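You operate a simulated robot arm through the tools that you are given. There is no shell and no other tool.

Carry out the task below with a simulated robot arm. There is one attempt and no reset: what you move stays moved.

TASK
Pre-warm the grey power module at 40 C, then set it in the test dock.
Fine: set the warm dial before the plate goes on; keep it three seconds at heat; plate off before you lift it; output stays off.
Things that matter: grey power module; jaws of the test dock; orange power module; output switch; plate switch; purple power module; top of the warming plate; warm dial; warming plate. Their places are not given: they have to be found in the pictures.

It is judged by the outcome, as a careful person would: the job done as asked, and still so three seconds after it is handed in. It fails if anything else is knocked over, pushed out of place, dropped, spilled or broken.

THE ROBOT
A 6-joint arm with a fingered hand, fixed in place. Base frame: the origin is at the foot of the arm, x ahead of it, y to its left, z up; the work surface is at about z = 780. Units: mm, degrees, N and s.
With the tool pointing down near the work surface it reaches from about 180 to 900 mm from the base axis. Its first joint turns from -166.0 to 166.0 degrees. Payload 5 kg.
The TCP is the grasp point between the finger pads, 37 mm short of the fingertips. In the tool frame z runs along the fingers and y along their closing line. Largest opening 124 mm; the body of the gripper starts 43 mm behind the TCP. The gripper is a hand of 3 fingers: y runs from the thumb to the fingers, the wrist lies at [-21, -125, -215] in the tool frame, and closing takes about 1.5 s.
Orientation is that of the tool frame in the base frame, as a unit quaternion [x, y, z, w]. With the fingers straight down and the wrist toward the robot, the tool's x, y and z point along [0, 1, 0], [1, 0, 0] and [0, 0, -1] of the base frame.

THE INTERFACE
- The arm moves only by the tool arm_command. Its argument "motion" is a list of rows, each a list of 2 entries, a list of its own where there are three numbers: the shift along the base's x, y, z in mm, then the turn, a rotation vector about the base's x, y, z in rad. In form: [[[tx, ty, tz], [wx, wy, wz]], ...]. A call has 1 to 20 rows; each row shifts and turns the commanded pose from where the row before left it. "jaw" is the opening, from 0 (shut) to 1 (fully open), set as the call begins (left out, the last holds). A row lasts 0.2 s, in which the tool goes at most 50 mm and 8.6 degrees; a call with a longer step from one row to the next is refused whole, and so is a gripper value outside its range. Where a pose cannot be reached the arm comes as near as it can. A force on the tool above 90 N (or 10 N above the force at the start of the call, whichever is more), or a blocked arm, ends the call early, and 0.2 s more pass. The fingers move at their own pace (about 72 mm/s each) and stop on an object; they squeeze with about 21 N. The grip force told is the motor's: it shows also when the fingers shut on nothing. Time passes only in rows, and 0.2 s behind the last, so rows that do not move let the fingers close. The reply holds the time, the measured pose of the TCP, the force on the tool along the base axes, the opening and the grip force, in the units named above and with some noise, with the torque about the TCP (base axes, N m) and any sound that the robot's microphone picked up.
- Cameras (640 x 400 px; columns grow to the right, rows downward): "scene" is fixed at [400.9, 498.3, 1533.8]; the picture's right is [-0.90, -0.44, 0.00], its down [-0.34, 0.70, -0.63] and it looks along [0.28, -0.57, -0.78] (base axes); focal length 288 px, centre (320, 200). "wrist" rides on the gripper at [72, -104, -154] in the tool frame; the picture's right is [-0.83, 0.26, -0.49], its down [-0.51, -0.72, 0.47] and it looks along [-0.23, 0.64, 0.73] (tool axes); focal length 243 px, centre (320, 200).
- get_image(camera): a new picture of that camera. It takes no simulated time.
- set_fingers(index, middle, thumb_bend, thumb_turn): sets how far each is bent, from 0 (flat) to 100 (curled in); at 30 the hand is open as for a grip, at 70 the pads meet at the TCP. One left out holds its place. A second passes; each finger stops where it meets its share of the squeeze, and holds until it gets a number again. A gripper value or a shape takes the hand back. It gives what a move gives, with no picture; readings hold the bend of each and the force on the fingers (four entries, about 0 where the hand has none), thumb and palm. thumb_turn goes from beside the hand (0) to across from the fingers (100), as for a grip.
- preshape(shape): the hand has 3 fingers and takes this shape, open, in about a second: jaw (thumb against the fingers, like two jaws); tri (thumb and two fingers); tip (a fingertip pinch); poke (one finger out to press); point (the index stretched); flat (the hand flat); cup (the hand cupped); fist (a fist). The gripper value then closes the fingers along that shape, each until it touches; the sizes above hold for jaw. It gives what a move gives, with no picture.
- pixel_to_xyz(camera, pixels): for up to 12 pixels [column, row] of the newest picture of that camera ("zoom" is the newest enlarged one), the place [x, y, z] in the base frame of the surface seen there, good to about 2 mm. It takes no simulated time.
- zoom(camera, box): a new picture of the part [left, top, right, bottom] of that camera's present view, enlarged. It takes no simulated time.
- sign_off(): hands the job in; it is judged then, once.

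Open the gripper and draw the arm clear of the work before you hand the job in, unless the task says otherwise.

The tools are called after "Request:" by a JSON object that holds its "name" and its "arguments". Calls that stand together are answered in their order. arm_command: Moves the arm, as the interface text tells. Its arguments: {"type":"object","properties":{"motion":{"type":"array","items":{"type":"array"}},"jaw":{"type":"number"}},"required":["motion"]} The other tools are called the same way: preshape (shape) gives the hand a shape; set_fingers (index, middle, thumb_bend, thumb_turn) moves the fingers one by one; get_image (camera) takes a picture; pixel_to_xyz (camera, pixels) gives the place of the surface under pixels of a picture; zoom (camera, box) takes an enlarged picture of a part of a camera's view; sign_off () hands the job in.

At the start:

```text
time: 0.0
tcp_pos: [744.4, 23.7, 1121.6]
ee_rot: [0.707, 0.707, 0.0, 0.0]
force: [0.0, 0.3, 0.5]
torque: [0.01, -0.02, 0.02]
width: 123.5
gripper_force: 0.0
shape: jaw
bend: [30.0, 30.0, 30.0, 98.0]
finger forces: [0.0, 0.0, 0.0, 0.0, 0.0, 0.0]
```

scene: 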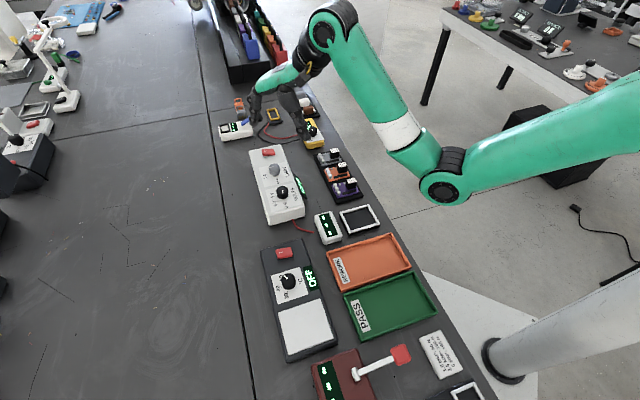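
wrist: 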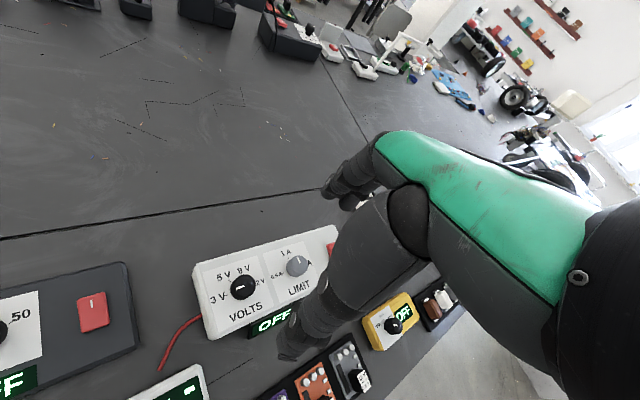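

The scene picture shows a warming plate (about 295,300) with a red switch, dial and white top, power modules around (340,175), and a dark red dock with a lever at (360,375). I zoom in on these areas to look closely.

Request:
{"name": "zoom", "arguments": {"camera": "scene", "box": [230, 230, 390, 370]}}

Request:
{"name": "zoom", "arguments": {"camera": "scene", "box": [240, 130, 400, 250]}}

Request:
{"name": "zoom", "arguments": {"camera": "scene", "box": [300, 310, 500, 400]}}

Request:
{"name": "zoom", "arguments": {"camera": "scene", "box": [210, 70, 350, 180]}}

```text
2.86 times, centred on (310, 300) of scene
```

zoom: 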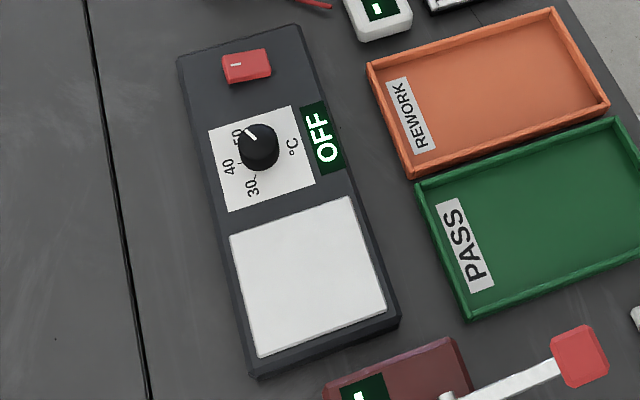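

```text
3.33 times, centred on (320, 190) of scene
```

zoom: 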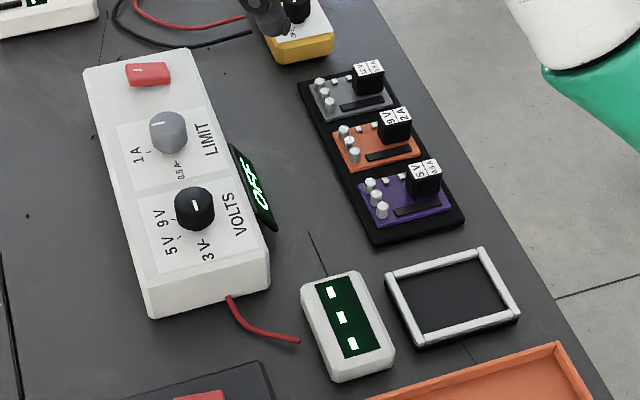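

```text
3.20 times, centred on (400, 355) of scene
```

zoom: 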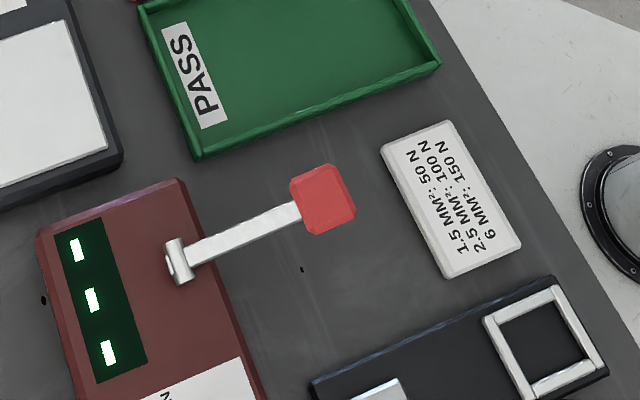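

```text
3.64 times, centred on (280, 125) of scene
```

zoom: 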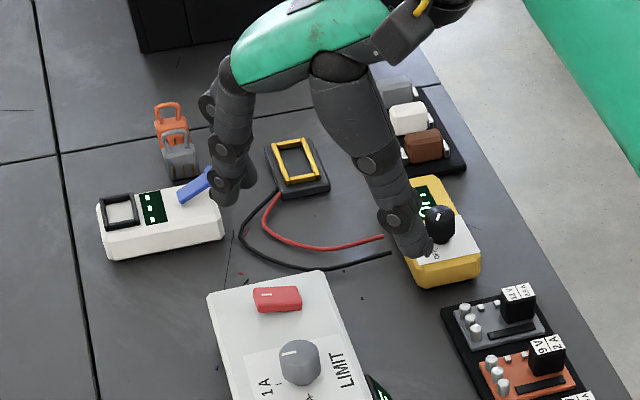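

Zooms show the plate's dial with 30/40/50 marks, the power supply with red output switch, the three modules in a black tray, and a framed dock at scene (358,219). I measure the key places.

Request:
{"name": "get_image", "arguments": {"camera": "scene"}}

Request:
{"name": "pixel_to_xyz", "arguments": {"camera": "scene", "pixels": [[285, 254], [288, 281], [283, 310], [330, 305], [289, 358], [336, 342], [262, 243], [302, 236], [306, 330], [310, 276], [270, 275], [300, 300]]}}

Request:
{"name": "pixel_to_xyz", "arguments": {"camera": "scene", "pixels": [[328, 158], [337, 175], [347, 190], [336, 152], [358, 219], [340, 213], [368, 205], [379, 223], [348, 235], [328, 228], [267, 152], [275, 170]]}}

```text
taken
```

scene: 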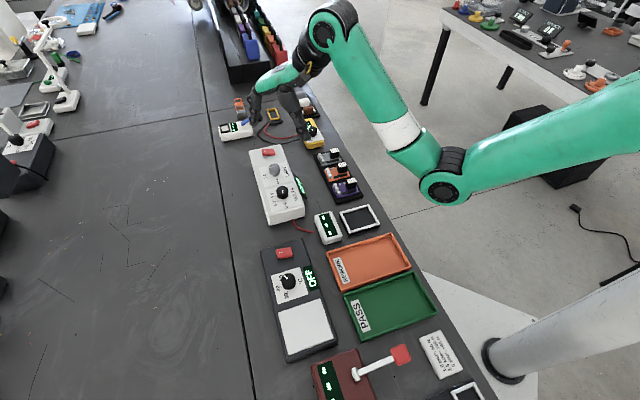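

```text
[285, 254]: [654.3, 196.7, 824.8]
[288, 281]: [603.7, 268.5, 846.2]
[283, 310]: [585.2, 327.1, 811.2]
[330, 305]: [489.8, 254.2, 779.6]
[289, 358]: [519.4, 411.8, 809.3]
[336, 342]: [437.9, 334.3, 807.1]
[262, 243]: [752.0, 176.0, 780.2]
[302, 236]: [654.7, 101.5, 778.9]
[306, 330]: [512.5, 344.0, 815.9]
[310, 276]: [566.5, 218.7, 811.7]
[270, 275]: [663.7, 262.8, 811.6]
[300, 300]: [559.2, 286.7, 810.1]
```

```text
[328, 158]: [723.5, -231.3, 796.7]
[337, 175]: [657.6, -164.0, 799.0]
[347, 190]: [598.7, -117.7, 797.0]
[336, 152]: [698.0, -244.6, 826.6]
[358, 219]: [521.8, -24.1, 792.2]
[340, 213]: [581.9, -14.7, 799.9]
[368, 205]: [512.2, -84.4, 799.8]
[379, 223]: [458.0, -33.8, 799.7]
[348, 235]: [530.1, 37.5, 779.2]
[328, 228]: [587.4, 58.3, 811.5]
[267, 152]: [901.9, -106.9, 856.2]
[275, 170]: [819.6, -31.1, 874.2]
```

The modules lie around (690,-180), the framed dock at about (520,-25), and the plate at (560,290). I move the wrist camera to look at the modules and dock from above.

Request:
{"name": "arm_command", "arguments": {"motion": [[[-29, -22, -18], [0, 0, 0]], [[-29, -22, -18], [0, 0, 0]], [[-29, -22, -18], [0, 0, 0]], [[-29, -22, -18], [0, 0, 0]], [[-29, -22, -18], [0, 0, 0]], [[-29, -22, -18], [0, 0, 0]], [[-29, -22, -18], [0, 0, 0]], [[-29, -22, -18], [0, 0, 0]]]}}

Request:
{"name": "get_image", "arguments": {"camera": "wrist"}}

Request:
{"name": "get_image", "arguments": {"camera": "scene"}}

```text
time: 1.8
tcp_pos: [510.7, -153.3, 976.2]
ee_rot: [0.708, 0.706, 0.0, 0.0]
force: [0.0, 0.1, -0.8]
torque: [-0.02, 0.02, 0.01]
width: 123.7
gripper_force: 0.0
shape: jaw
bend: [30.0, 30.0, 30.0, 98.0]
finger forces: [0.0, 0.0, 0.0, 0.2, 0.0, 0.0]
```

```text
taken
```

wrist: 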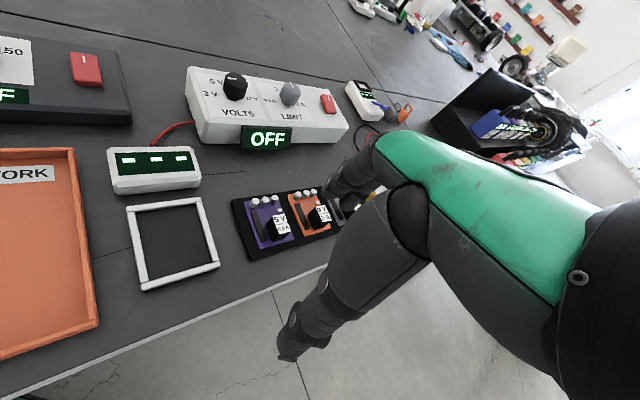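

```text
taken
```

scene: 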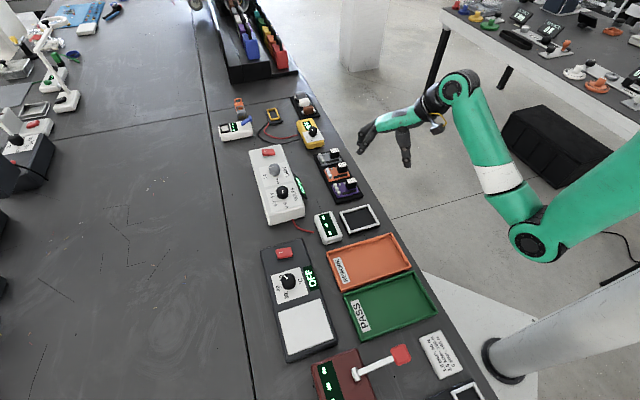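

The scene view of the modules is now unobstructed near (335,175). I zoom in on modules and dock.

Request:
{"name": "zoom", "arguments": {"camera": "scene", "box": [300, 140, 380, 210]}}

Request:
{"name": "zoom", "arguments": {"camera": "wrist", "box": [100, 130, 240, 300]}}

Request:
{"name": "zoom", "arguments": {"camera": "scene", "box": [200, 80, 340, 160]}}

Request:
{"name": "zoom", "arguments": {"camera": "scene", "box": [400, 320, 520, 400]}}

```text
5.71 times, centred on (340, 175) of scene
```

zoom: 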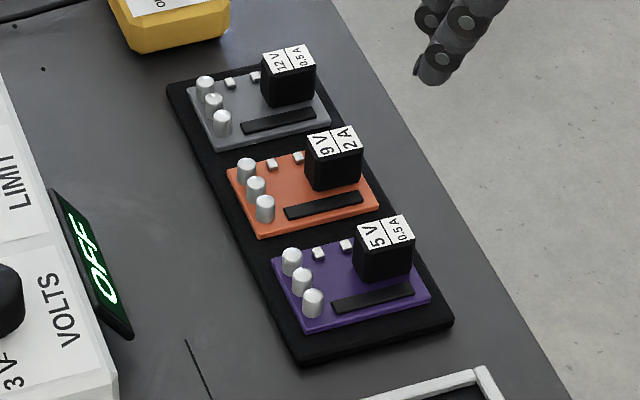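

```text
2.35 times, centred on (170, 215) of wrist
```

zoom: 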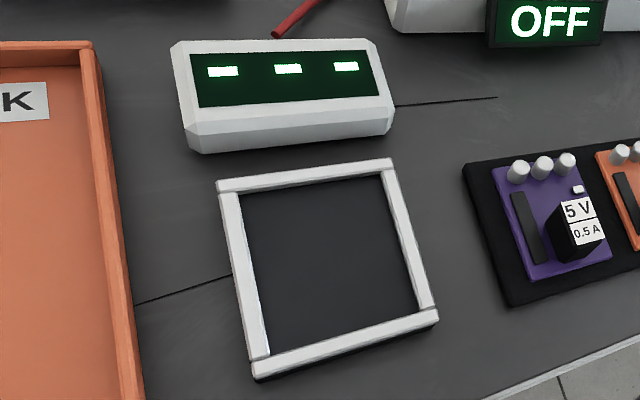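

```text
4.57 times, centred on (270, 120) of scene
```

zoom: 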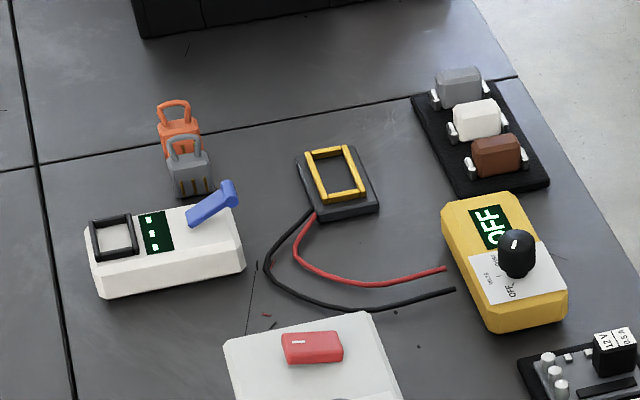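

```text
5.00 times, centred on (460, 360) of scene
```

zoom: 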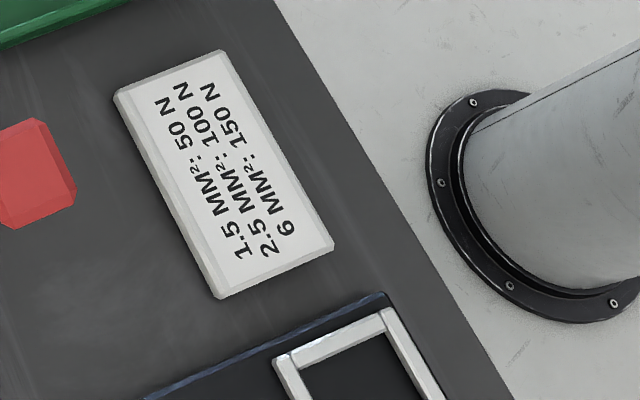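

The grey module (12 V, 0.5 A) sits at the far end of its black tray; the dock is the framed bed beside the white readout. I re-zoom on the modules and measure corners of the grey one.

Request:
{"name": "zoom", "arguments": {"camera": "scene", "box": [310, 145, 350, 175]}}

```text
13.33 times, centred on (330, 160) of scene
```

zoom: 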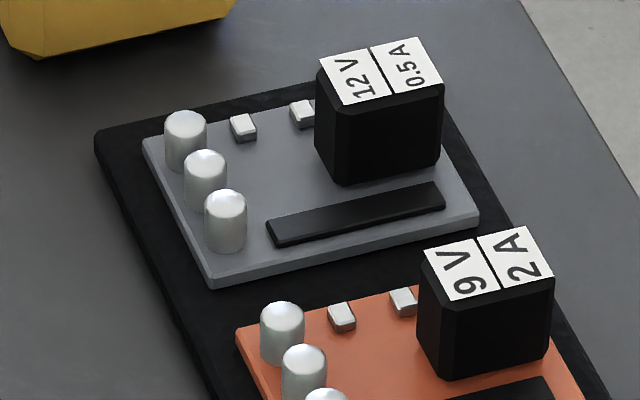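

Grey module corners in this zoom are about (143,140), (210,285), (478,220); I measure them, the black box top and the capacitors.

Request:
{"name": "pixel_to_xyz", "arguments": {"camera": "zoom", "pixels": [[147, 143], [213, 275], [470, 215], [335, 68], [415, 48], [440, 82], [350, 98], [185, 120], [205, 160], [225, 198], [240, 230], [105, 140]]}}

Request:
{"name": "pixel_to_xyz", "arguments": {"camera": "zoom", "pixels": [[238, 330], [285, 312], [420, 245], [540, 275], [300, 240], [280, 150], [303, 110], [355, 215], [120, 190], [250, 285], [450, 330], [380, 140]]}}

```text
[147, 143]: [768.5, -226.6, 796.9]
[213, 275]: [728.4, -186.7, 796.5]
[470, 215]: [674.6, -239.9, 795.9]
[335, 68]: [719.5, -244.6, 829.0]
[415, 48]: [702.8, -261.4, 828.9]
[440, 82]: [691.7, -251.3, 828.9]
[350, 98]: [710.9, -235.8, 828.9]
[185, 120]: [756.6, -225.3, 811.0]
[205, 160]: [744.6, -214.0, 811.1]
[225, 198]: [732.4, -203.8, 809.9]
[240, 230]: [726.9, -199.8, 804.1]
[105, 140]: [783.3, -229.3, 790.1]
```

```text
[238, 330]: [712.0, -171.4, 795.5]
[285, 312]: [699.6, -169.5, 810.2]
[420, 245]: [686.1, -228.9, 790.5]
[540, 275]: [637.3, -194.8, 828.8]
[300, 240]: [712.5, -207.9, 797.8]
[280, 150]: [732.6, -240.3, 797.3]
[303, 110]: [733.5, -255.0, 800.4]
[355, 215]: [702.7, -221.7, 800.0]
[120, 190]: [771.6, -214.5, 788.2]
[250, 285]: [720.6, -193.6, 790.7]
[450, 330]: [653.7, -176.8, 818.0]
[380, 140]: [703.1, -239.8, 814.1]
```

The grey module is about 76 × 57 mm, centred at (721,-233), turned 45°, with a black box on it (top z 829) usable as a handle. Next I move the wrist camera toward the warming plate to read the dial.

Request:
{"name": "arm_command", "arguments": {"motion": [[[8.6, 43.1, -2], [0, 0, 0]], [[8.6, 43.1, -2], [0, 0, 0]], [[8.6, 43.1, -2], [0, 0, 0]], [[8.6, 43.1, -2], [0, 0, 0]], [[8.6, 43.1, -2], [0, 0, 0]], [[8.6, 43.1, -2], [0, 0, 0]], [[8.6, 43.1, -2], [0, 0, 0]]]}}

Request:
{"name": "get_image", "arguments": {"camera": "wrist"}}

```text
time: 3.4
tcp_pos: [573.3, 150.1, 962.4]
ee_rot: [0.707, 0.707, 0.001, 0.0]
force: [0.1, 0.1, -0.5]
torque: [0.01, -0.01, 0.01]
width: 123.8
gripper_force: 0.1
shape: jaw
bend: [30.0, 30.0, 30.0, 98.0]
finger forces: [0.0, 0.1, 0.0, 0.1, 0.1, 0.0]
```

```text
taken
```

wrist: 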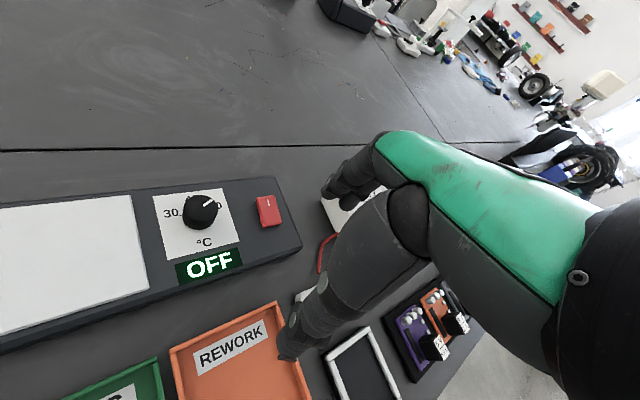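

The dial is at wrist (200,212) and the switch at (268,212). I zoom in to read the dial pointer and measure it.

Request:
{"name": "zoom", "arguments": {"camera": "wrist", "box": [140, 165, 300, 285]}}

Request:
{"name": "zoom", "arguments": {"camera": "scene", "box": [262, 240, 322, 300]}}

```text
3.33 times, centred on (220, 225) of wrist
```

zoom: 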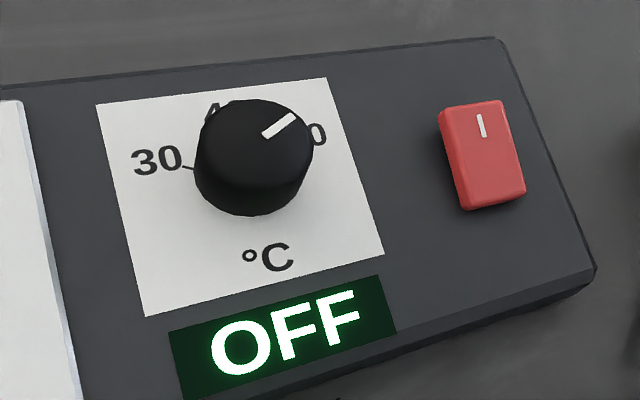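

```text
6.67 times, centred on (292, 270) of scene
```

zoom: 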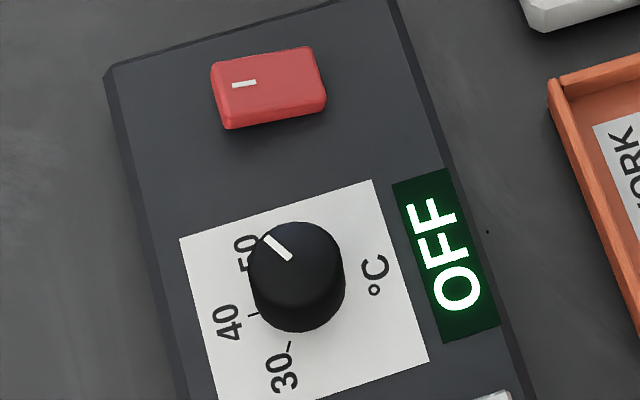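

The dial points near 50; 40 is a counter-clockwise turn seen from above. I measure the dial, ticks, switch and display in this zoom.

Request:
{"name": "pixel_to_xyz", "arguments": {"camera": "zoom", "pixels": [[268, 240], [288, 257], [252, 314], [290, 346], [228, 325], [285, 375], [247, 255], [297, 250], [330, 250], [270, 245], [300, 300], [305, 328]]}}

Request:
{"name": "pixel_to_xyz", "arguments": {"camera": "zoom", "pixels": [[215, 65], [308, 50], [322, 95], [230, 110], [233, 85], [255, 83], [270, 75], [300, 90], [375, 275], [180, 240], [372, 182], [345, 265]]}}

```text
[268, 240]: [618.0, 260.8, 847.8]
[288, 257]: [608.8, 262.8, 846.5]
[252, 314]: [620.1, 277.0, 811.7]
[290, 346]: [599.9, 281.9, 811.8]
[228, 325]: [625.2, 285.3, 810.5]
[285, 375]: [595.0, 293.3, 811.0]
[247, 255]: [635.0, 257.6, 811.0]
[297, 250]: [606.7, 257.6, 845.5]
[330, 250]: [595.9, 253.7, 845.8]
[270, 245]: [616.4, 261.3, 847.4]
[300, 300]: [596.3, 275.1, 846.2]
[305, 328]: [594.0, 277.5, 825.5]
```

```text
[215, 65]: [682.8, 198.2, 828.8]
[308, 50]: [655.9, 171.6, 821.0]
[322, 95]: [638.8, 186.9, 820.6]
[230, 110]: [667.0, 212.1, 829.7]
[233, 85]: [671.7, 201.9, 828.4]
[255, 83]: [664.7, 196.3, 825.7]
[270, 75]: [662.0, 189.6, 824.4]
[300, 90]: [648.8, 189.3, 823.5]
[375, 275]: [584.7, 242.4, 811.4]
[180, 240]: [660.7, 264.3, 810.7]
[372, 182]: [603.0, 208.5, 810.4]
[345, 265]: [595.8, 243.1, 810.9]
```

The pointer direction from the dial centre is about -12°, i.e. at 50, and the 40 tick is at 45°, so about +58° turn is needed. I measure the knob's rim in the zoom to fix its centre.

Request:
{"name": "pixel_to_xyz", "arguments": {"camera": "zoom", "pixels": [[254, 265], [339, 262], [298, 227], [298, 300], [265, 290], [330, 290], [265, 238], [328, 236], [300, 262], [320, 300], [255, 280], [341, 280]]}}

```text
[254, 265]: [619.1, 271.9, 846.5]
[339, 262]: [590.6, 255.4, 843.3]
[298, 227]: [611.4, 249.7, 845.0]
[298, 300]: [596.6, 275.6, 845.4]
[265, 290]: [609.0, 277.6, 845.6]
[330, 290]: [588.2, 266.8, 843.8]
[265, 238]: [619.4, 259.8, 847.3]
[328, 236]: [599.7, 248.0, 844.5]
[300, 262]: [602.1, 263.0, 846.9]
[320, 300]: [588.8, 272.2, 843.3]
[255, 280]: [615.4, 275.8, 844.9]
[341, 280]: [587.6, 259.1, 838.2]
```

Knob centre is about (604,263), top z 846, radius about 16. I move above it with the hand half open and yawed -30°, so I can turn +60° from there.

Request:
{"name": "arm_command", "arguments": {"motion": [[[7.8, 28.2, -3], [0, 0, -0.131]], [[7.8, 28.2, -3], [0, 0, -0.131]], [[7.8, 28.2, -3], [0, 0, -0.131]], [[7.5, 28.2, -3], [0, 0, -0.131]], [[0, 0, 0], [0, 0, 0]]], "jaw": 0.5}}

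Request:
{"name": "get_image", "arguments": {"camera": "wrist"}}

Request:
{"name": "zoom", "arguments": {"camera": "scene", "box": [200, 120, 440, 320]}}

```text
time: 4.6
tcp_pos: [601.9, 260.0, 951.2]
ee_rot: [0.866, 0.499, 0.0, 0.0]
force: [-0.4, -0.5, -0.2]
torque: [0.04, 0.0, 0.01]
width: 62.4
gripper_force: 0.1
shape: jaw
bend: [74.0, 45.0, 69.0, 100.0]
finger forces: [0.0, 0.0, 0.0, 0.0, 0.1, 0.1]
```

```text
taken
```

wrist: 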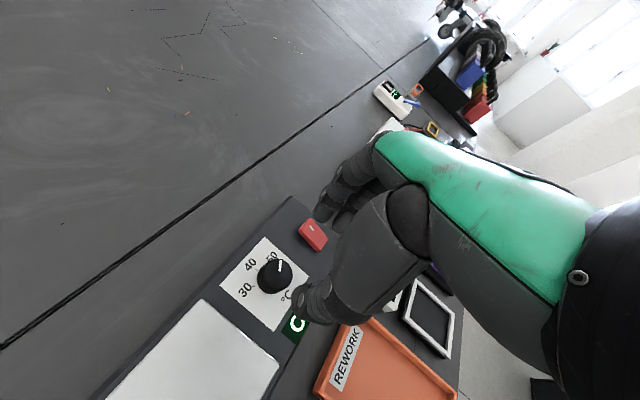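

```text
2.00 times, centred on (320, 220) of scene
```

zoom: 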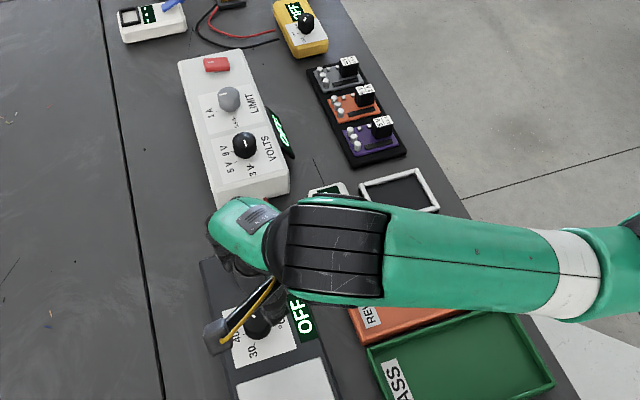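

The hand is above the dial, opening 62 mm, but the finger bends look uneven (74/45/69). I let it settle and look at the fingers.

Request:
{"name": "arm_command", "arguments": {"motion": [[[2.3, 3.1, -10], [0, 0, 0]], [[0, 0, -10], [0, 0, 0]], [[0, 0, 0], [0, 0, 0]], [[0, 0, 0], [0, 0, 0]]]}}

Request:
{"name": "zoom", "arguments": {"camera": "wrist", "box": [220, 120, 440, 340]}}

Request:
{"name": "zoom", "arguments": {"camera": "scene", "box": [280, 200, 400, 320]}}

```text
time: 5.6
tcp_pos: [605.4, 263.0, 930.9]
ee_rot: [0.866, 0.499, 0.0, 0.0]
force: [-0.2, 0.5, 0.7]
torque: [0.01, 0.0, -0.01]
width: 62.4
gripper_force: 0.2
shape: jaw
bend: [74.0, 45.0, 69.0, 100.0]
finger forces: [0.1, 0.0, 0.0, 0.0, 0.0, 0.1]
```

```text
1.82 times, centred on (330, 230) of wrist
```

zoom: 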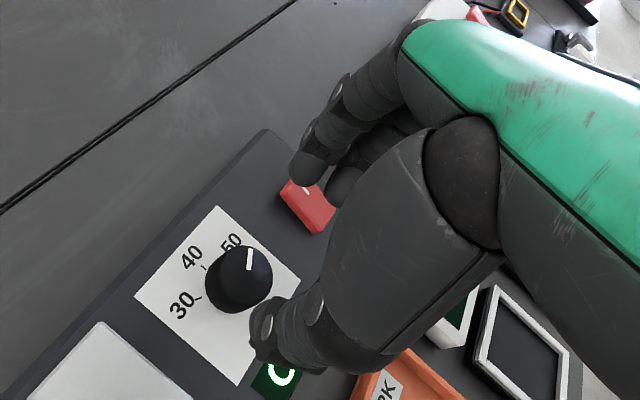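

```text
3.33 times, centred on (340, 260) of scene
```

zoom: 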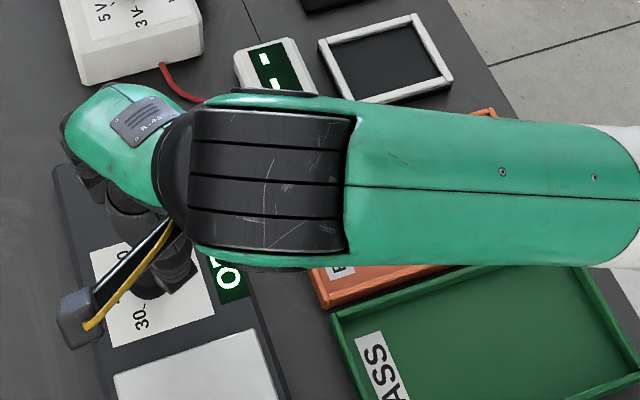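

I take the wrist zoom again and measure the fingertip positions to know the true finger geometry.

Request:
{"name": "zoom", "arguments": {"camera": "wrist", "box": [240, 150, 380, 330]}}

```text
2.22 times, centred on (310, 240) of wrist
```

zoom: 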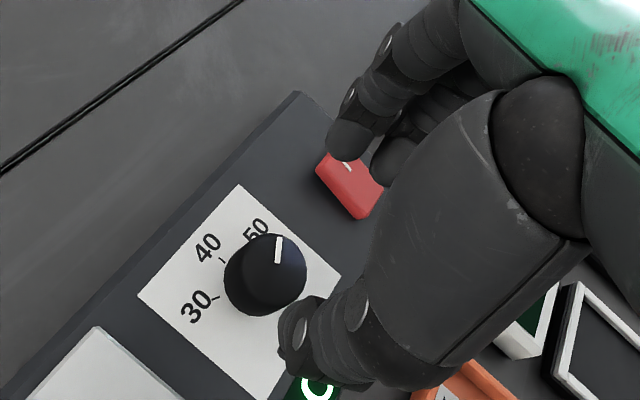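

Fingertips appear at zoom (348,140), (390,165) and the thumb tip at (300,330). I measure them together with the dial.

Request:
{"name": "pixel_to_xyz", "arguments": {"camera": "zoom", "pixels": [[345, 130], [345, 155], [388, 165], [388, 182], [350, 97], [390, 40], [300, 330], [290, 345], [290, 365], [360, 300], [320, 300], [265, 275]]}}

```text
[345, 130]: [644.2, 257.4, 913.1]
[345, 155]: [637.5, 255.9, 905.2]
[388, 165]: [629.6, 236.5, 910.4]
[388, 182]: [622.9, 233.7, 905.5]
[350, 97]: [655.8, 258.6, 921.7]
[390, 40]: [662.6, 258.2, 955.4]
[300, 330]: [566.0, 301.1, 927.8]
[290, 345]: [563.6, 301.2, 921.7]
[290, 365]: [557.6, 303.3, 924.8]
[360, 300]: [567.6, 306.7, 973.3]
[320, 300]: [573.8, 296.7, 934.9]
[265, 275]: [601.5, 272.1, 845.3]
```

Geometry matches: finger pads about ±31 mm from the TCP, tips about 30 mm below it. I lower the hand around the knob to TCP z≈858.

Request:
{"name": "arm_command", "arguments": {"motion": [[[-1, 0, -20], [0, 0, 0]], [[0, 0, -20], [0, 0, 0]], [[0, 0, -17], [0, 0, 0]], [[0, 0, -15], [0, 0, 0]], [[0, 0, 0], [0, 0, 0]]]}}

Request:
{"name": "zoom", "arguments": {"camera": "wrist", "box": [240, 150, 380, 330]}}

Request:
{"name": "zoom", "arguments": {"camera": "scene", "box": [240, 200, 360, 320]}}

```text
time: 6.8
tcp_pos: [606.3, 263.9, 859.3]
ee_rot: [0.866, 0.5, 0.0, 0.0]
force: [0.0, -0.6, 0.3]
torque: [-0.01, -0.02, -0.01]
width: 62.6
gripper_force: 0.0
shape: jaw
bend: [74.0, 45.0, 69.0, 100.0]
finger forces: [0.0, 0.0, 0.0, 0.0, 0.0, 0.0]
```

```text
2.22 times, centred on (310, 240) of wrist
```

zoom: 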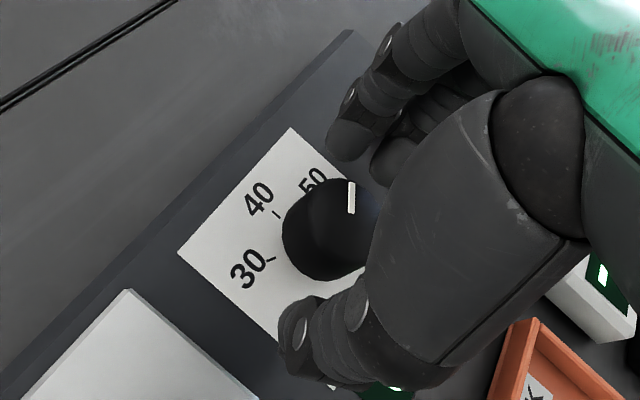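

```text
3.33 times, centred on (300, 260) of scene
```

zoom: 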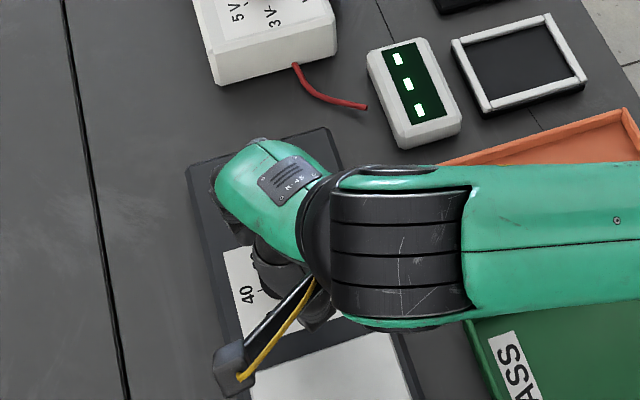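

The knob at zoom (325,230) is between fingers and thumb. I correct 2 mm and close gently, waiting for the fingers to seat.

Request:
{"name": "arm_command", "arguments": {"motion": [[[-2, -1, 0], [0, 0, 0]], [[0, 0, 0], [0, 0, 0]], [[0, 0, 0], [0, 0, 0]], [[0, 0, 0], [0, 0, 0]], [[0, 0, 0], [0, 0, 0]], [[0, 0, 0], [0, 0, 0]]], "jaw": 0.1}}

Request:
{"name": "zoom", "arguments": {"camera": "wrist", "box": [240, 150, 380, 330]}}

```text
time: 8.2
tcp_pos: [602.8, 261.7, 858.7]
ee_rot: [0.866, 0.5, 0.0, 0.001]
force: [-1.0, 0.3, -1.9]
torque: [-0.03, -0.02, 0.0]
width: 24.8
gripper_force: 20.7
shape: jaw
bend: [73.0, 63.0, 74.0, 100.0]
finger forces: [12.6, 4.7, 0.0, 0.0, 18.9, 0.1]
```

```text
2.22 times, centred on (310, 240) of wrist
```

zoom: 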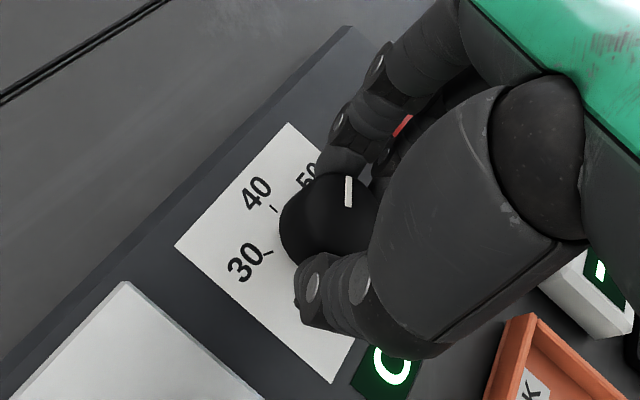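

The knob is firmly gripped (12.6/4.7 N fingers, 18.9 N thumb). I turn about +56° counter-clockwise, about the knob's axis.

Request:
{"name": "arm_command", "arguments": {"motion": [[[0.25, -0.05, 0], [0, 0, 0.14]], [[0.25, -0.05, 0], [0, 0, 0.14]], [[0.25, -0.05, 0], [0, 0, 0.14]], [[0.25, -0.05, 0], [0, 0, 0.14]], [[0.25, -0.05, 0], [0, 0, 0.14]], [[0.25, -0.05, 0], [0, 0, 0.14]], [[0.25, -0.05, 0], [0, 0, 0.14]], [[0, 0, 0], [0, 0, 0]]]}}

Request:
{"name": "zoom", "arguments": {"camera": "wrist", "box": [240, 150, 380, 330]}}

Request:
{"name": "zoom", "arguments": {"camera": "scene", "box": [240, 200, 360, 320]}}

```text
time: 10.0
tcp_pos: [603.2, 261.5, 859.8]
ee_rot: [0.529, 0.848, 0.001, 0.0]
force: [7.9, 1.0, -2.7]
torque: [0.12, -0.36, -0.01]
width: 24.6
gripper_force: 20.6
shape: jaw
bend: [73.0, 63.0, 74.0, 100.0]
finger forces: [16.8, 8.6, 0.0, 0.1, 16.5, 0.0]
```

```text
2.22 times, centred on (310, 240) of wrist
```

zoom: 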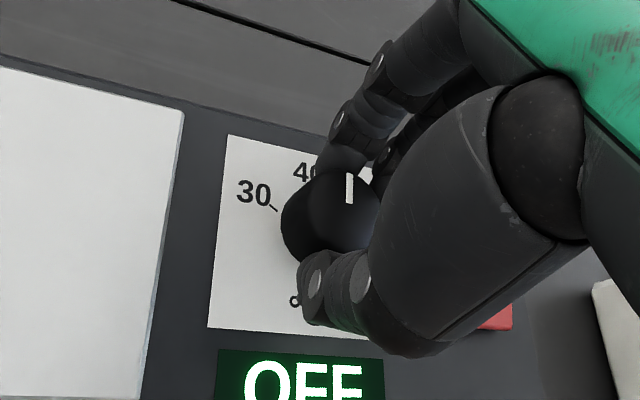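

```text
3.33 times, centred on (300, 260) of scene
```

zoom: 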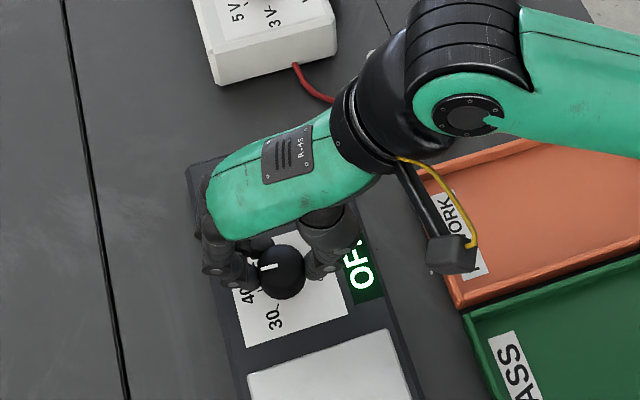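

The knob turned with the hand. I zoom in the scene to see the pointer against the 40 mark.

Request:
{"name": "zoom", "arguments": {"camera": "scene", "box": [270, 260, 310, 300]}}

```text
10.00 times, centred on (290, 280) of scene
```

zoom: 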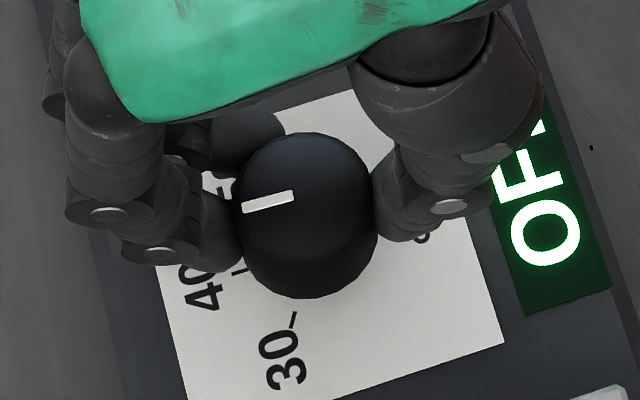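

I measure the pointer ends and ticks for the actual angle.

Request:
{"name": "pixel_to_xyz", "arguments": {"camera": "zoom", "pixels": [[247, 205], [268, 201], [290, 197], [240, 270], [236, 271], [294, 315], [296, 325], [307, 210], [255, 240], [365, 240], [310, 160], [305, 270]]}}

```text
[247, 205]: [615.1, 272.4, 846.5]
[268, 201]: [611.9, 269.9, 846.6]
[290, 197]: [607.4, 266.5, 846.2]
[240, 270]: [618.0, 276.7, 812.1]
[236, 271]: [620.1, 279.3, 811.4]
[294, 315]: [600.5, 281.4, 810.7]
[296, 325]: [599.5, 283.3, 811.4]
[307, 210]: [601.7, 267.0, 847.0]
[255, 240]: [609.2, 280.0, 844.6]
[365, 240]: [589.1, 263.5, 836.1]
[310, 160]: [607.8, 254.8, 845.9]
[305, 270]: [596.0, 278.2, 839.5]
```

Pointer reads about 39–40°, the 40 mark is at 45°. I turn another 5° and check again.

Request:
{"name": "arm_command", "arguments": {"motion": [[[0, 0, 0], [0, 0, 0.045]], [[0, 0, 0], [0, 0, 0.045]], [[0, 0, 0], [0, 0, 0]]]}}

Request:
{"name": "zoom", "arguments": {"camera": "scene", "box": [270, 260, 310, 300]}}

```text
time: 10.8
tcp_pos: [605.5, 261.8, 859.9]
ee_rot: [0.49, 0.872, 0.0, 0.0]
force: [7.0, 0.1, 3.0]
torque: [0.05, -0.31, -0.06]
width: 24.7
gripper_force: 20.9
shape: jaw
bend: [73.0, 63.0, 74.0, 100.0]
finger forces: [16.3, 8.7, 0.0, 0.0, 17.8, 0.1]
```

```text
10.00 times, centred on (290, 280) of scene
```

zoom: 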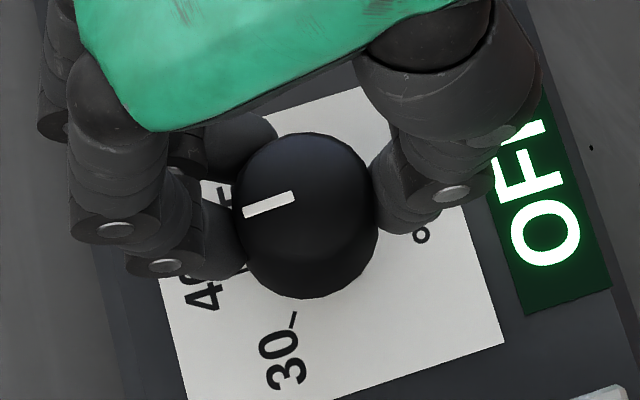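

The pointer now lies from (294,196) to (243,213), parallel to the panel's edge, i.e. at 40. I release the knob and raise the hand.

Request:
{"name": "arm_command", "arguments": {"motion": [[[0, 0, 0], [0, 0, 0]], [[0, 0, 0], [0, 0, 0]], [[0, 0, 0], [0, 0, 0]], [[0, 0, 0], [0, 0, 0]], [[0, 0, 0], [0, 0, 0]]], "jaw": 0.55}}

Request:
{"name": "arm_command", "arguments": {"motion": [[[0, 0, 15], [0, 0, 0]], [[0, 0, 25], [0, 0, 0]], [[0, 0, 35], [0, 0, 0]], [[0, 0, 35], [0, 0, 0]], [[0, 0, 0], [0, 0, 0]]]}}

Request:
{"name": "get_image", "arguments": {"camera": "wrist"}}

Request:
{"name": "zoom", "arguments": {"camera": "scene", "box": [270, 240, 310, 300]}}

```text
time: 12.0
tcp_pos: [604.5, 260.8, 858.6]
ee_rot: [0.49, 0.872, -0.001, 0.0]
force: [-0.4, 1.1, -0.4]
torque: [0.0, 0.0, -0.06]
width: 67.7
gripper_force: 0.1
shape: jaw
bend: [74.0, 43.0, 67.0, 100.0]
finger forces: [0.1, 0.1, 0.0, 0.1, 0.0, 0.0]
```

```text
time: 13.2
tcp_pos: [606.0, 260.0, 971.6]
ee_rot: [0.49, 0.872, 0.0, 0.0]
force: [-0.8, -1.0, 0.0]
torque: [0.04, 0.02, 0.03]
width: 68.0
gripper_force: 0.0
shape: jaw
bend: [74.0, 43.0, 67.0, 100.0]
finger forces: [0.0, 0.0, 0.0, 0.0, 0.0, 0.0]
```

```text
taken
```

wrist: 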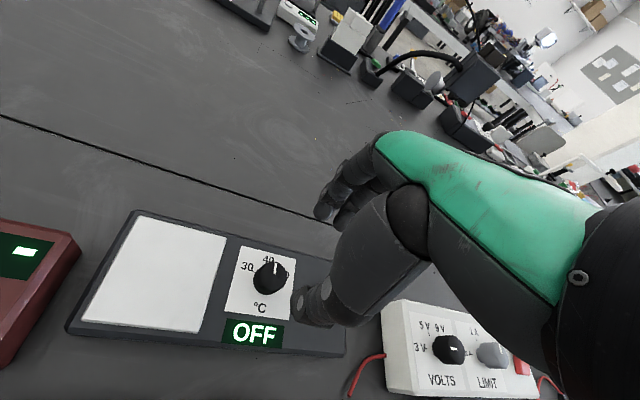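

```text
6.67 times, centred on (290, 270) of scene
```

zoom: 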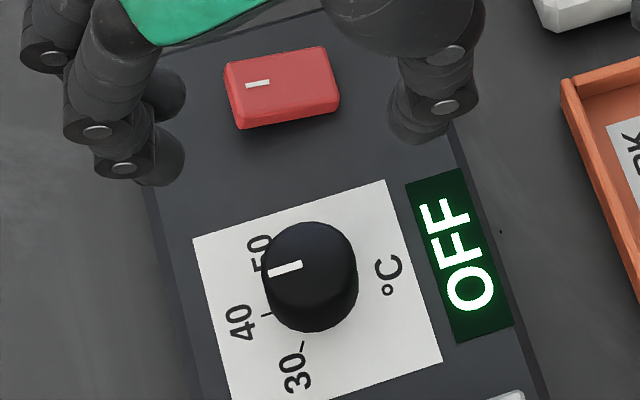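

The dial stays near 40 after release. I check it once more from the wrist camera.

Request:
{"name": "zoom", "arguments": {"camera": "wrist", "box": [215, 230, 315, 350]}}

Request:
{"name": "zoom", "arguments": {"camera": "scene", "box": [275, 263, 305, 293]}}

Request:
{"name": "pixel_to_xyz", "arguments": {"camera": "zoom", "pixels": [[320, 200], [200, 200]]}}

```text
3.33 times, centred on (265, 290) of wrist
```

zoom: 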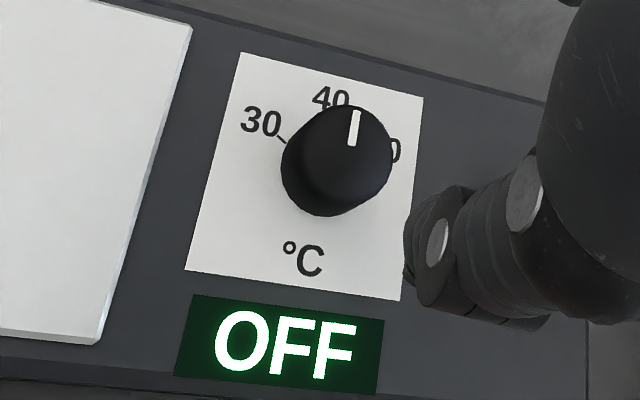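

```text
13.33 times, centred on (290, 278) of scene
```

zoom: 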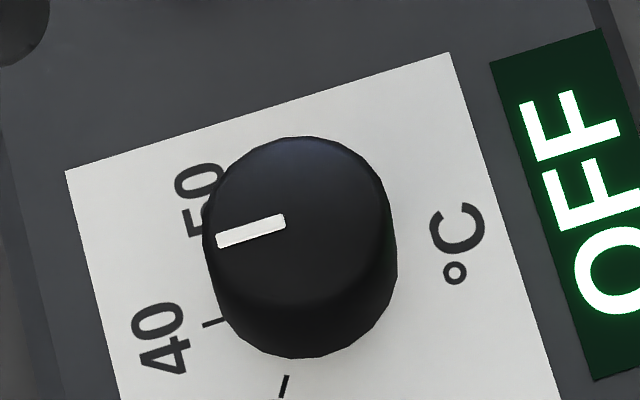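

```text
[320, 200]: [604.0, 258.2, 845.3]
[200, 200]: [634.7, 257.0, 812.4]
```

The dial sits at 40 (pointer parallel to the panel edges). Now I move toward the grey module at height, yawing the hand to -45° so that the closing line is across the black box.

Request:
{"name": "arm_command", "arguments": {"motion": [[[8.3, -42.3, 0], [0, 0, -0.111]], [[8.3, -42.3, 0], [0, 0, -0.111]], [[8.3, -42.3, 0], [0, 0, -0.111]], [[8.3, -42.3, 0], [0, 0, -0.111]], [[8.3, -42.3, 0], [0, 0, -0.111]], [[8.3, -42.3, 0], [0, 0, -0.111]], [[8.3, -42.3, 0], [0, 0, -0.111]], [[8.3, -42.3, 0], [0, 0, -0.111]], [[8.3, -42.3, 0], [0, 0, -0.111]], [[8.3, -42.3, 0], [0, 0, -0.111]], [[8.3, -42.3, 0], [0, 0, -0.111]], [[8.3, -42.3, 0], [0, 0, -0.111]], [[0, 0, 0], [0, 0, 0]]], "jaw": 0.45}}

Request:
{"name": "get_image", "arguments": {"camera": "wrist"}}

Request:
{"name": "get_image", "arguments": {"camera": "scene"}}

```text
time: 16.0
tcp_pos: [704.5, -249.0, 968.9]
ee_rot: [0.924, 0.382, 0.0, -0.001]
force: [0.5, -0.2, -0.2]
torque: [-0.02, 0.0, 0.02]
width: 56.0
gripper_force: 0.0
shape: jaw
bend: [74.0, 47.0, 71.0, 100.0]
finger forces: [0.0, 0.0, 0.0, 0.0, 0.1, 0.0]
```

```text
taken
```

wrist: 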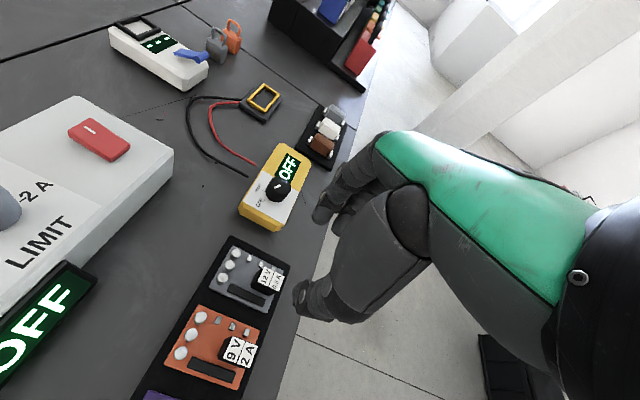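

```text
taken
```

scene: 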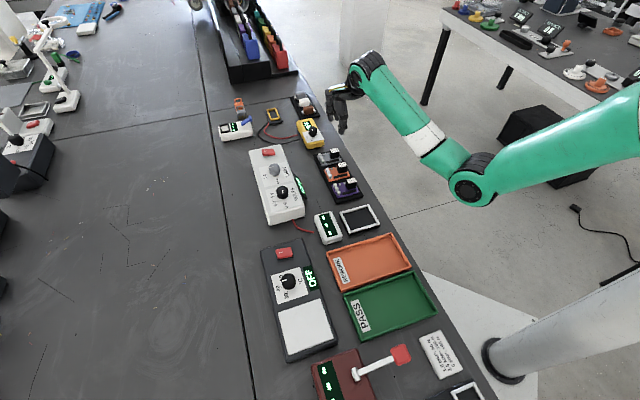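

The grey module is at wrist (248,275), the yellow meter at (275,190) ahead of it. I zoom in and measure the box and the clearance to the yellow meter.

Request:
{"name": "zoom", "arguments": {"camera": "wrist", "box": [190, 220, 310, 320]}}

Request:
{"name": "pixel_to_xyz", "arguments": {"camera": "wrist", "pixels": [[246, 208], [288, 222], [279, 186], [262, 212], [300, 195], [283, 223], [282, 230], [240, 215]]}}

```text
4.00 times, centred on (250, 270) of wrist
```

zoom: 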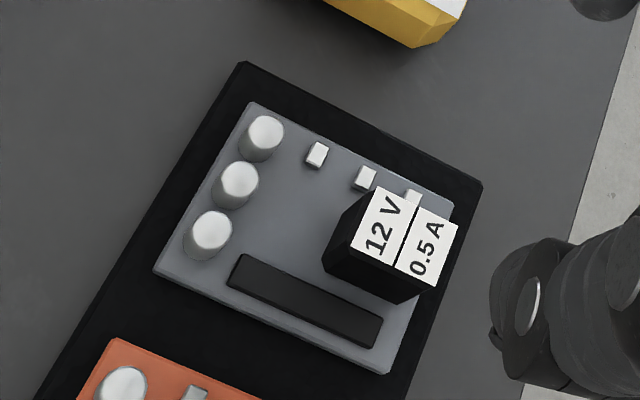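

```text
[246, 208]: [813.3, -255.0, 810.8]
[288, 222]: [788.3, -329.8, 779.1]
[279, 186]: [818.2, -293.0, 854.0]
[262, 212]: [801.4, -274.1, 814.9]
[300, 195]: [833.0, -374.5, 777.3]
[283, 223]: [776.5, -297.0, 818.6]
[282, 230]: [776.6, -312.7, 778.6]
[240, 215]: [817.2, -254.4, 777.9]
```

Box top corners in the zoom are about (365,188), (458,225), (432,288), (350,252). I measure them and the board corners.

Request:
{"name": "pixel_to_xyz", "arguments": {"camera": "zoom", "pixels": [[377, 191], [456, 225], [430, 285], [354, 250], [404, 237], [253, 106], [158, 270], [388, 369], [450, 202], [330, 255], [318, 153], [364, 178]]}}

Request:
{"name": "pixel_to_xyz", "arguments": {"camera": "zoom", "pixels": [[235, 270], [378, 330], [305, 298], [410, 195], [265, 125], [210, 225], [245, 65], [480, 185], [430, 295], [400, 305], [300, 200], [415, 40]]}}

```text
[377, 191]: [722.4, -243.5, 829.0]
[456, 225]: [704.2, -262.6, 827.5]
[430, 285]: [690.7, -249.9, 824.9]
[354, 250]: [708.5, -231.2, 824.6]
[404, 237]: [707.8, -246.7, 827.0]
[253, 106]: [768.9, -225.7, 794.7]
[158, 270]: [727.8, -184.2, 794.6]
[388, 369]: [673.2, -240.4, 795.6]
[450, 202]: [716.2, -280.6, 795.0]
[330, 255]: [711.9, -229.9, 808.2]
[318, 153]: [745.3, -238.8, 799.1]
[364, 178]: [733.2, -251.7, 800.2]
```

```text
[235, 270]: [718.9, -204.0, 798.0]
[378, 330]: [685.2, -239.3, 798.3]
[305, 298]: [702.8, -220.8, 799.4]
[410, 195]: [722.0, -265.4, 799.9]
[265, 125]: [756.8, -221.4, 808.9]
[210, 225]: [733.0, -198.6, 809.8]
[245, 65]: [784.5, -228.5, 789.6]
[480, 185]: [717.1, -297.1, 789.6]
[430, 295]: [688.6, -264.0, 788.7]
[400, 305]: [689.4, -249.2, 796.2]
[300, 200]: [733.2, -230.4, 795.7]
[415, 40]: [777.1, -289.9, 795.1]
```

Box top is centred at (706.5,-246.8), about 26 × 19 mm; the yellow meter's corner is 85 mm away along the closing line, so there is room. I descend partway and check alignment.

Request:
{"name": "arm_command", "arguments": {"motion": [[[1, 1.2, -25], [0, 0, 0]], [[1, 1, -25], [0, 0, 0]], [[0, 0, -20], [0, 0, 0]], [[0, 0, -15], [0, 0, 0]], [[0, 0, 0], [0, 0, 0]]]}}

Request:
{"name": "arm_command", "arguments": {"motion": [[[0, 0, 0], [0, 0, 0]]]}}

Request:
{"name": "arm_command", "arguments": {"motion": [[[0, 0, 0], [0, 0, 0]]]}}

Request:
{"name": "zoom", "arguments": {"camera": "wrist", "box": [230, 150, 390, 330]}}

Request:
{"name": "zoom", "arguments": {"camera": "scene", "box": [290, 100, 380, 190]}}

```text
time: 17.2
tcp_pos: [705.2, -245.8, 883.8]
ee_rot: [0.924, 0.382, 0.0, 0.0]
force: [-0.1, -0.4, 0.2]
torque: [0.03, 0.0, 0.0]
width: 56.3
gripper_force: 0.2
shape: jaw
bend: [74.0, 47.0, 71.0, 100.0]
finger forces: [0.0, 0.0, 0.0, 0.0, 0.0, 0.0]
```

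```text
time: 17.6
tcp_pos: [704.7, -245.9, 884.4]
ee_rot: [0.924, 0.381, 0.001, 0.0]
force: [0.7, -0.6, -0.1]
torque: [0.01, -0.03, -0.01]
width: 56.1
gripper_force: 0.1
shape: jaw
bend: [74.0, 47.0, 71.0, 100.0]
finger forces: [0.0, 0.0, 0.1, 0.0, 0.0, 0.0]
```

```text
time: 18.0
tcp_pos: [704.5, -246.3, 884.9]
ee_rot: [0.924, 0.381, 0.0, -0.001]
force: [0.5, -1.4, 0.0]
torque: [0.01, -0.03, -0.01]
width: 56.1
gripper_force: 0.0
shape: jaw
bend: [74.0, 47.0, 71.0, 100.0]
finger forces: [0.0, 0.1, 0.0, 0.1, 0.1, 0.0]
```

```text
2.22 times, centred on (310, 240) of wrist
```

zoom: 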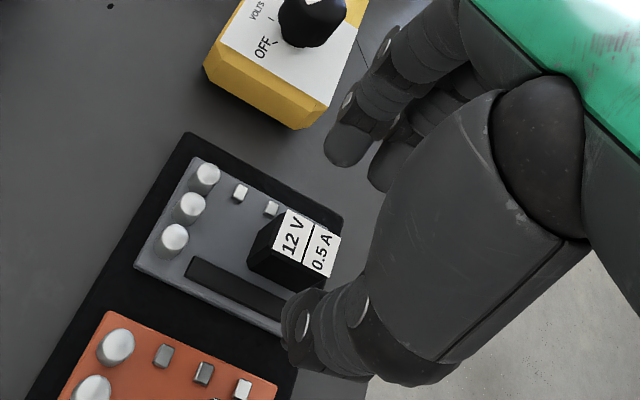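

```text
4.44 times, centred on (335, 145) of scene
```

zoom: 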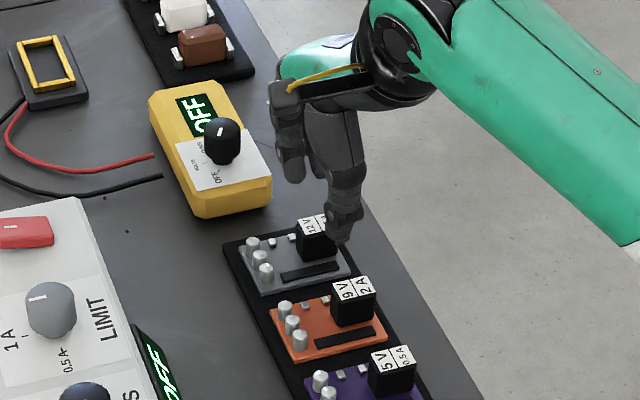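

Alignment is within about 2 mm. I correct it and go down so the tips pass either side of the box to TCP z≈841.

Request:
{"name": "arm_command", "arguments": {"motion": [[[1.5, -0.7, -15], [0, 0, 0]], [[0, 0, -12], [0, 0, 0]], [[0, 0, -9], [0, 0, 0]], [[0, 0, -7], [0, 0, 0]], [[0, 0, 0], [0, 0, 0]], [[0, 0, 0], [0, 0, 0]]]}}

Request:
{"name": "zoom", "arguments": {"camera": "scene", "box": [300, 130, 360, 190]}}

Request:
{"name": "zoom", "arguments": {"camera": "wrist", "box": [250, 150, 370, 300]}}

```text
time: 19.4
tcp_pos: [707.3, -244.2, 841.3]
ee_rot: [0.924, 0.382, 0.0, 0.0]
force: [-0.5, -0.8, 0.5]
torque: [0.0, -0.01, 0.03]
width: 56.3
gripper_force: 0.0
shape: jaw
bend: [74.0, 47.0, 71.0, 100.0]
finger forces: [0.1, 0.0, 0.0, 0.0, 0.0, 0.0]
```

```text
6.67 times, centred on (330, 160) of scene
```

zoom: 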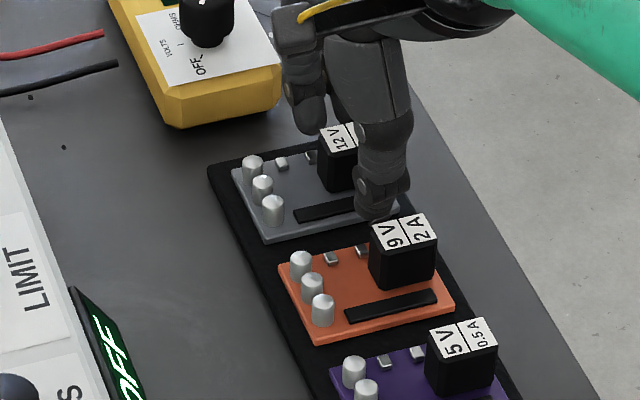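

```text
2.67 times, centred on (310, 225) of wrist
```

zoom: 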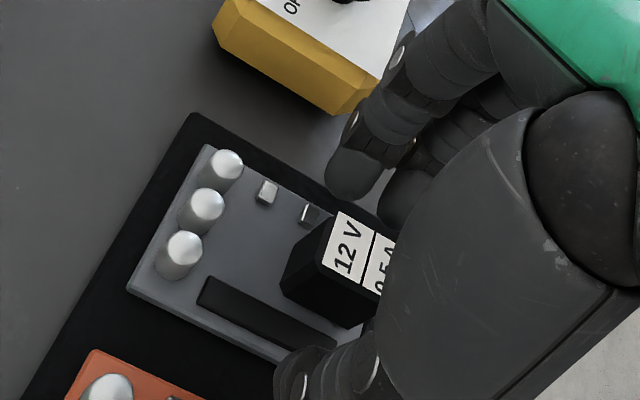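

The box is between the fingertips (zoom (350,185), (400,215)) and the thumb (300,380). I measure tip positions before closing.

Request:
{"name": "pixel_to_xyz", "arguments": {"camera": "zoom", "pixels": [[345, 185], [350, 197], [398, 215], [395, 228], [285, 380], [300, 355], [345, 240], [382, 275], [335, 213], [372, 325], [290, 290], [370, 290]]}}

Request:
{"name": "zoom", "arguments": {"camera": "scene", "box": [315, 140, 355, 180]}}

Request:
{"name": "pixel_to_xyz", "arguments": {"camera": "zoom", "pixels": [[390, 265], [390, 280], [400, 200], [230, 70]]}}

```text
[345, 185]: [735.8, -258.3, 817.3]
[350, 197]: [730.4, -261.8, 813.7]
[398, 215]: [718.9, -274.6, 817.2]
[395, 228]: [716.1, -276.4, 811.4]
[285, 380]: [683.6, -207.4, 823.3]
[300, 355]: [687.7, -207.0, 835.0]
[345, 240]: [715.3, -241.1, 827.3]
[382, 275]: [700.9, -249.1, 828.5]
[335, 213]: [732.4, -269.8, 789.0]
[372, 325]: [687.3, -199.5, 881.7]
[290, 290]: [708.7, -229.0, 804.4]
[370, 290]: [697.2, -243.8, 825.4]
```

```text
10.00 times, centred on (335, 160) of scene
```

zoom: 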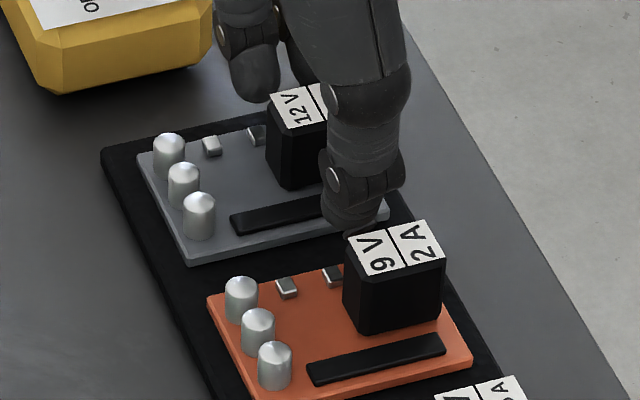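

```text
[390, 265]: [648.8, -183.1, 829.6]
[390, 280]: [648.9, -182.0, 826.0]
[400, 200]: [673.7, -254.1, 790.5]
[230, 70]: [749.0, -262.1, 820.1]
```

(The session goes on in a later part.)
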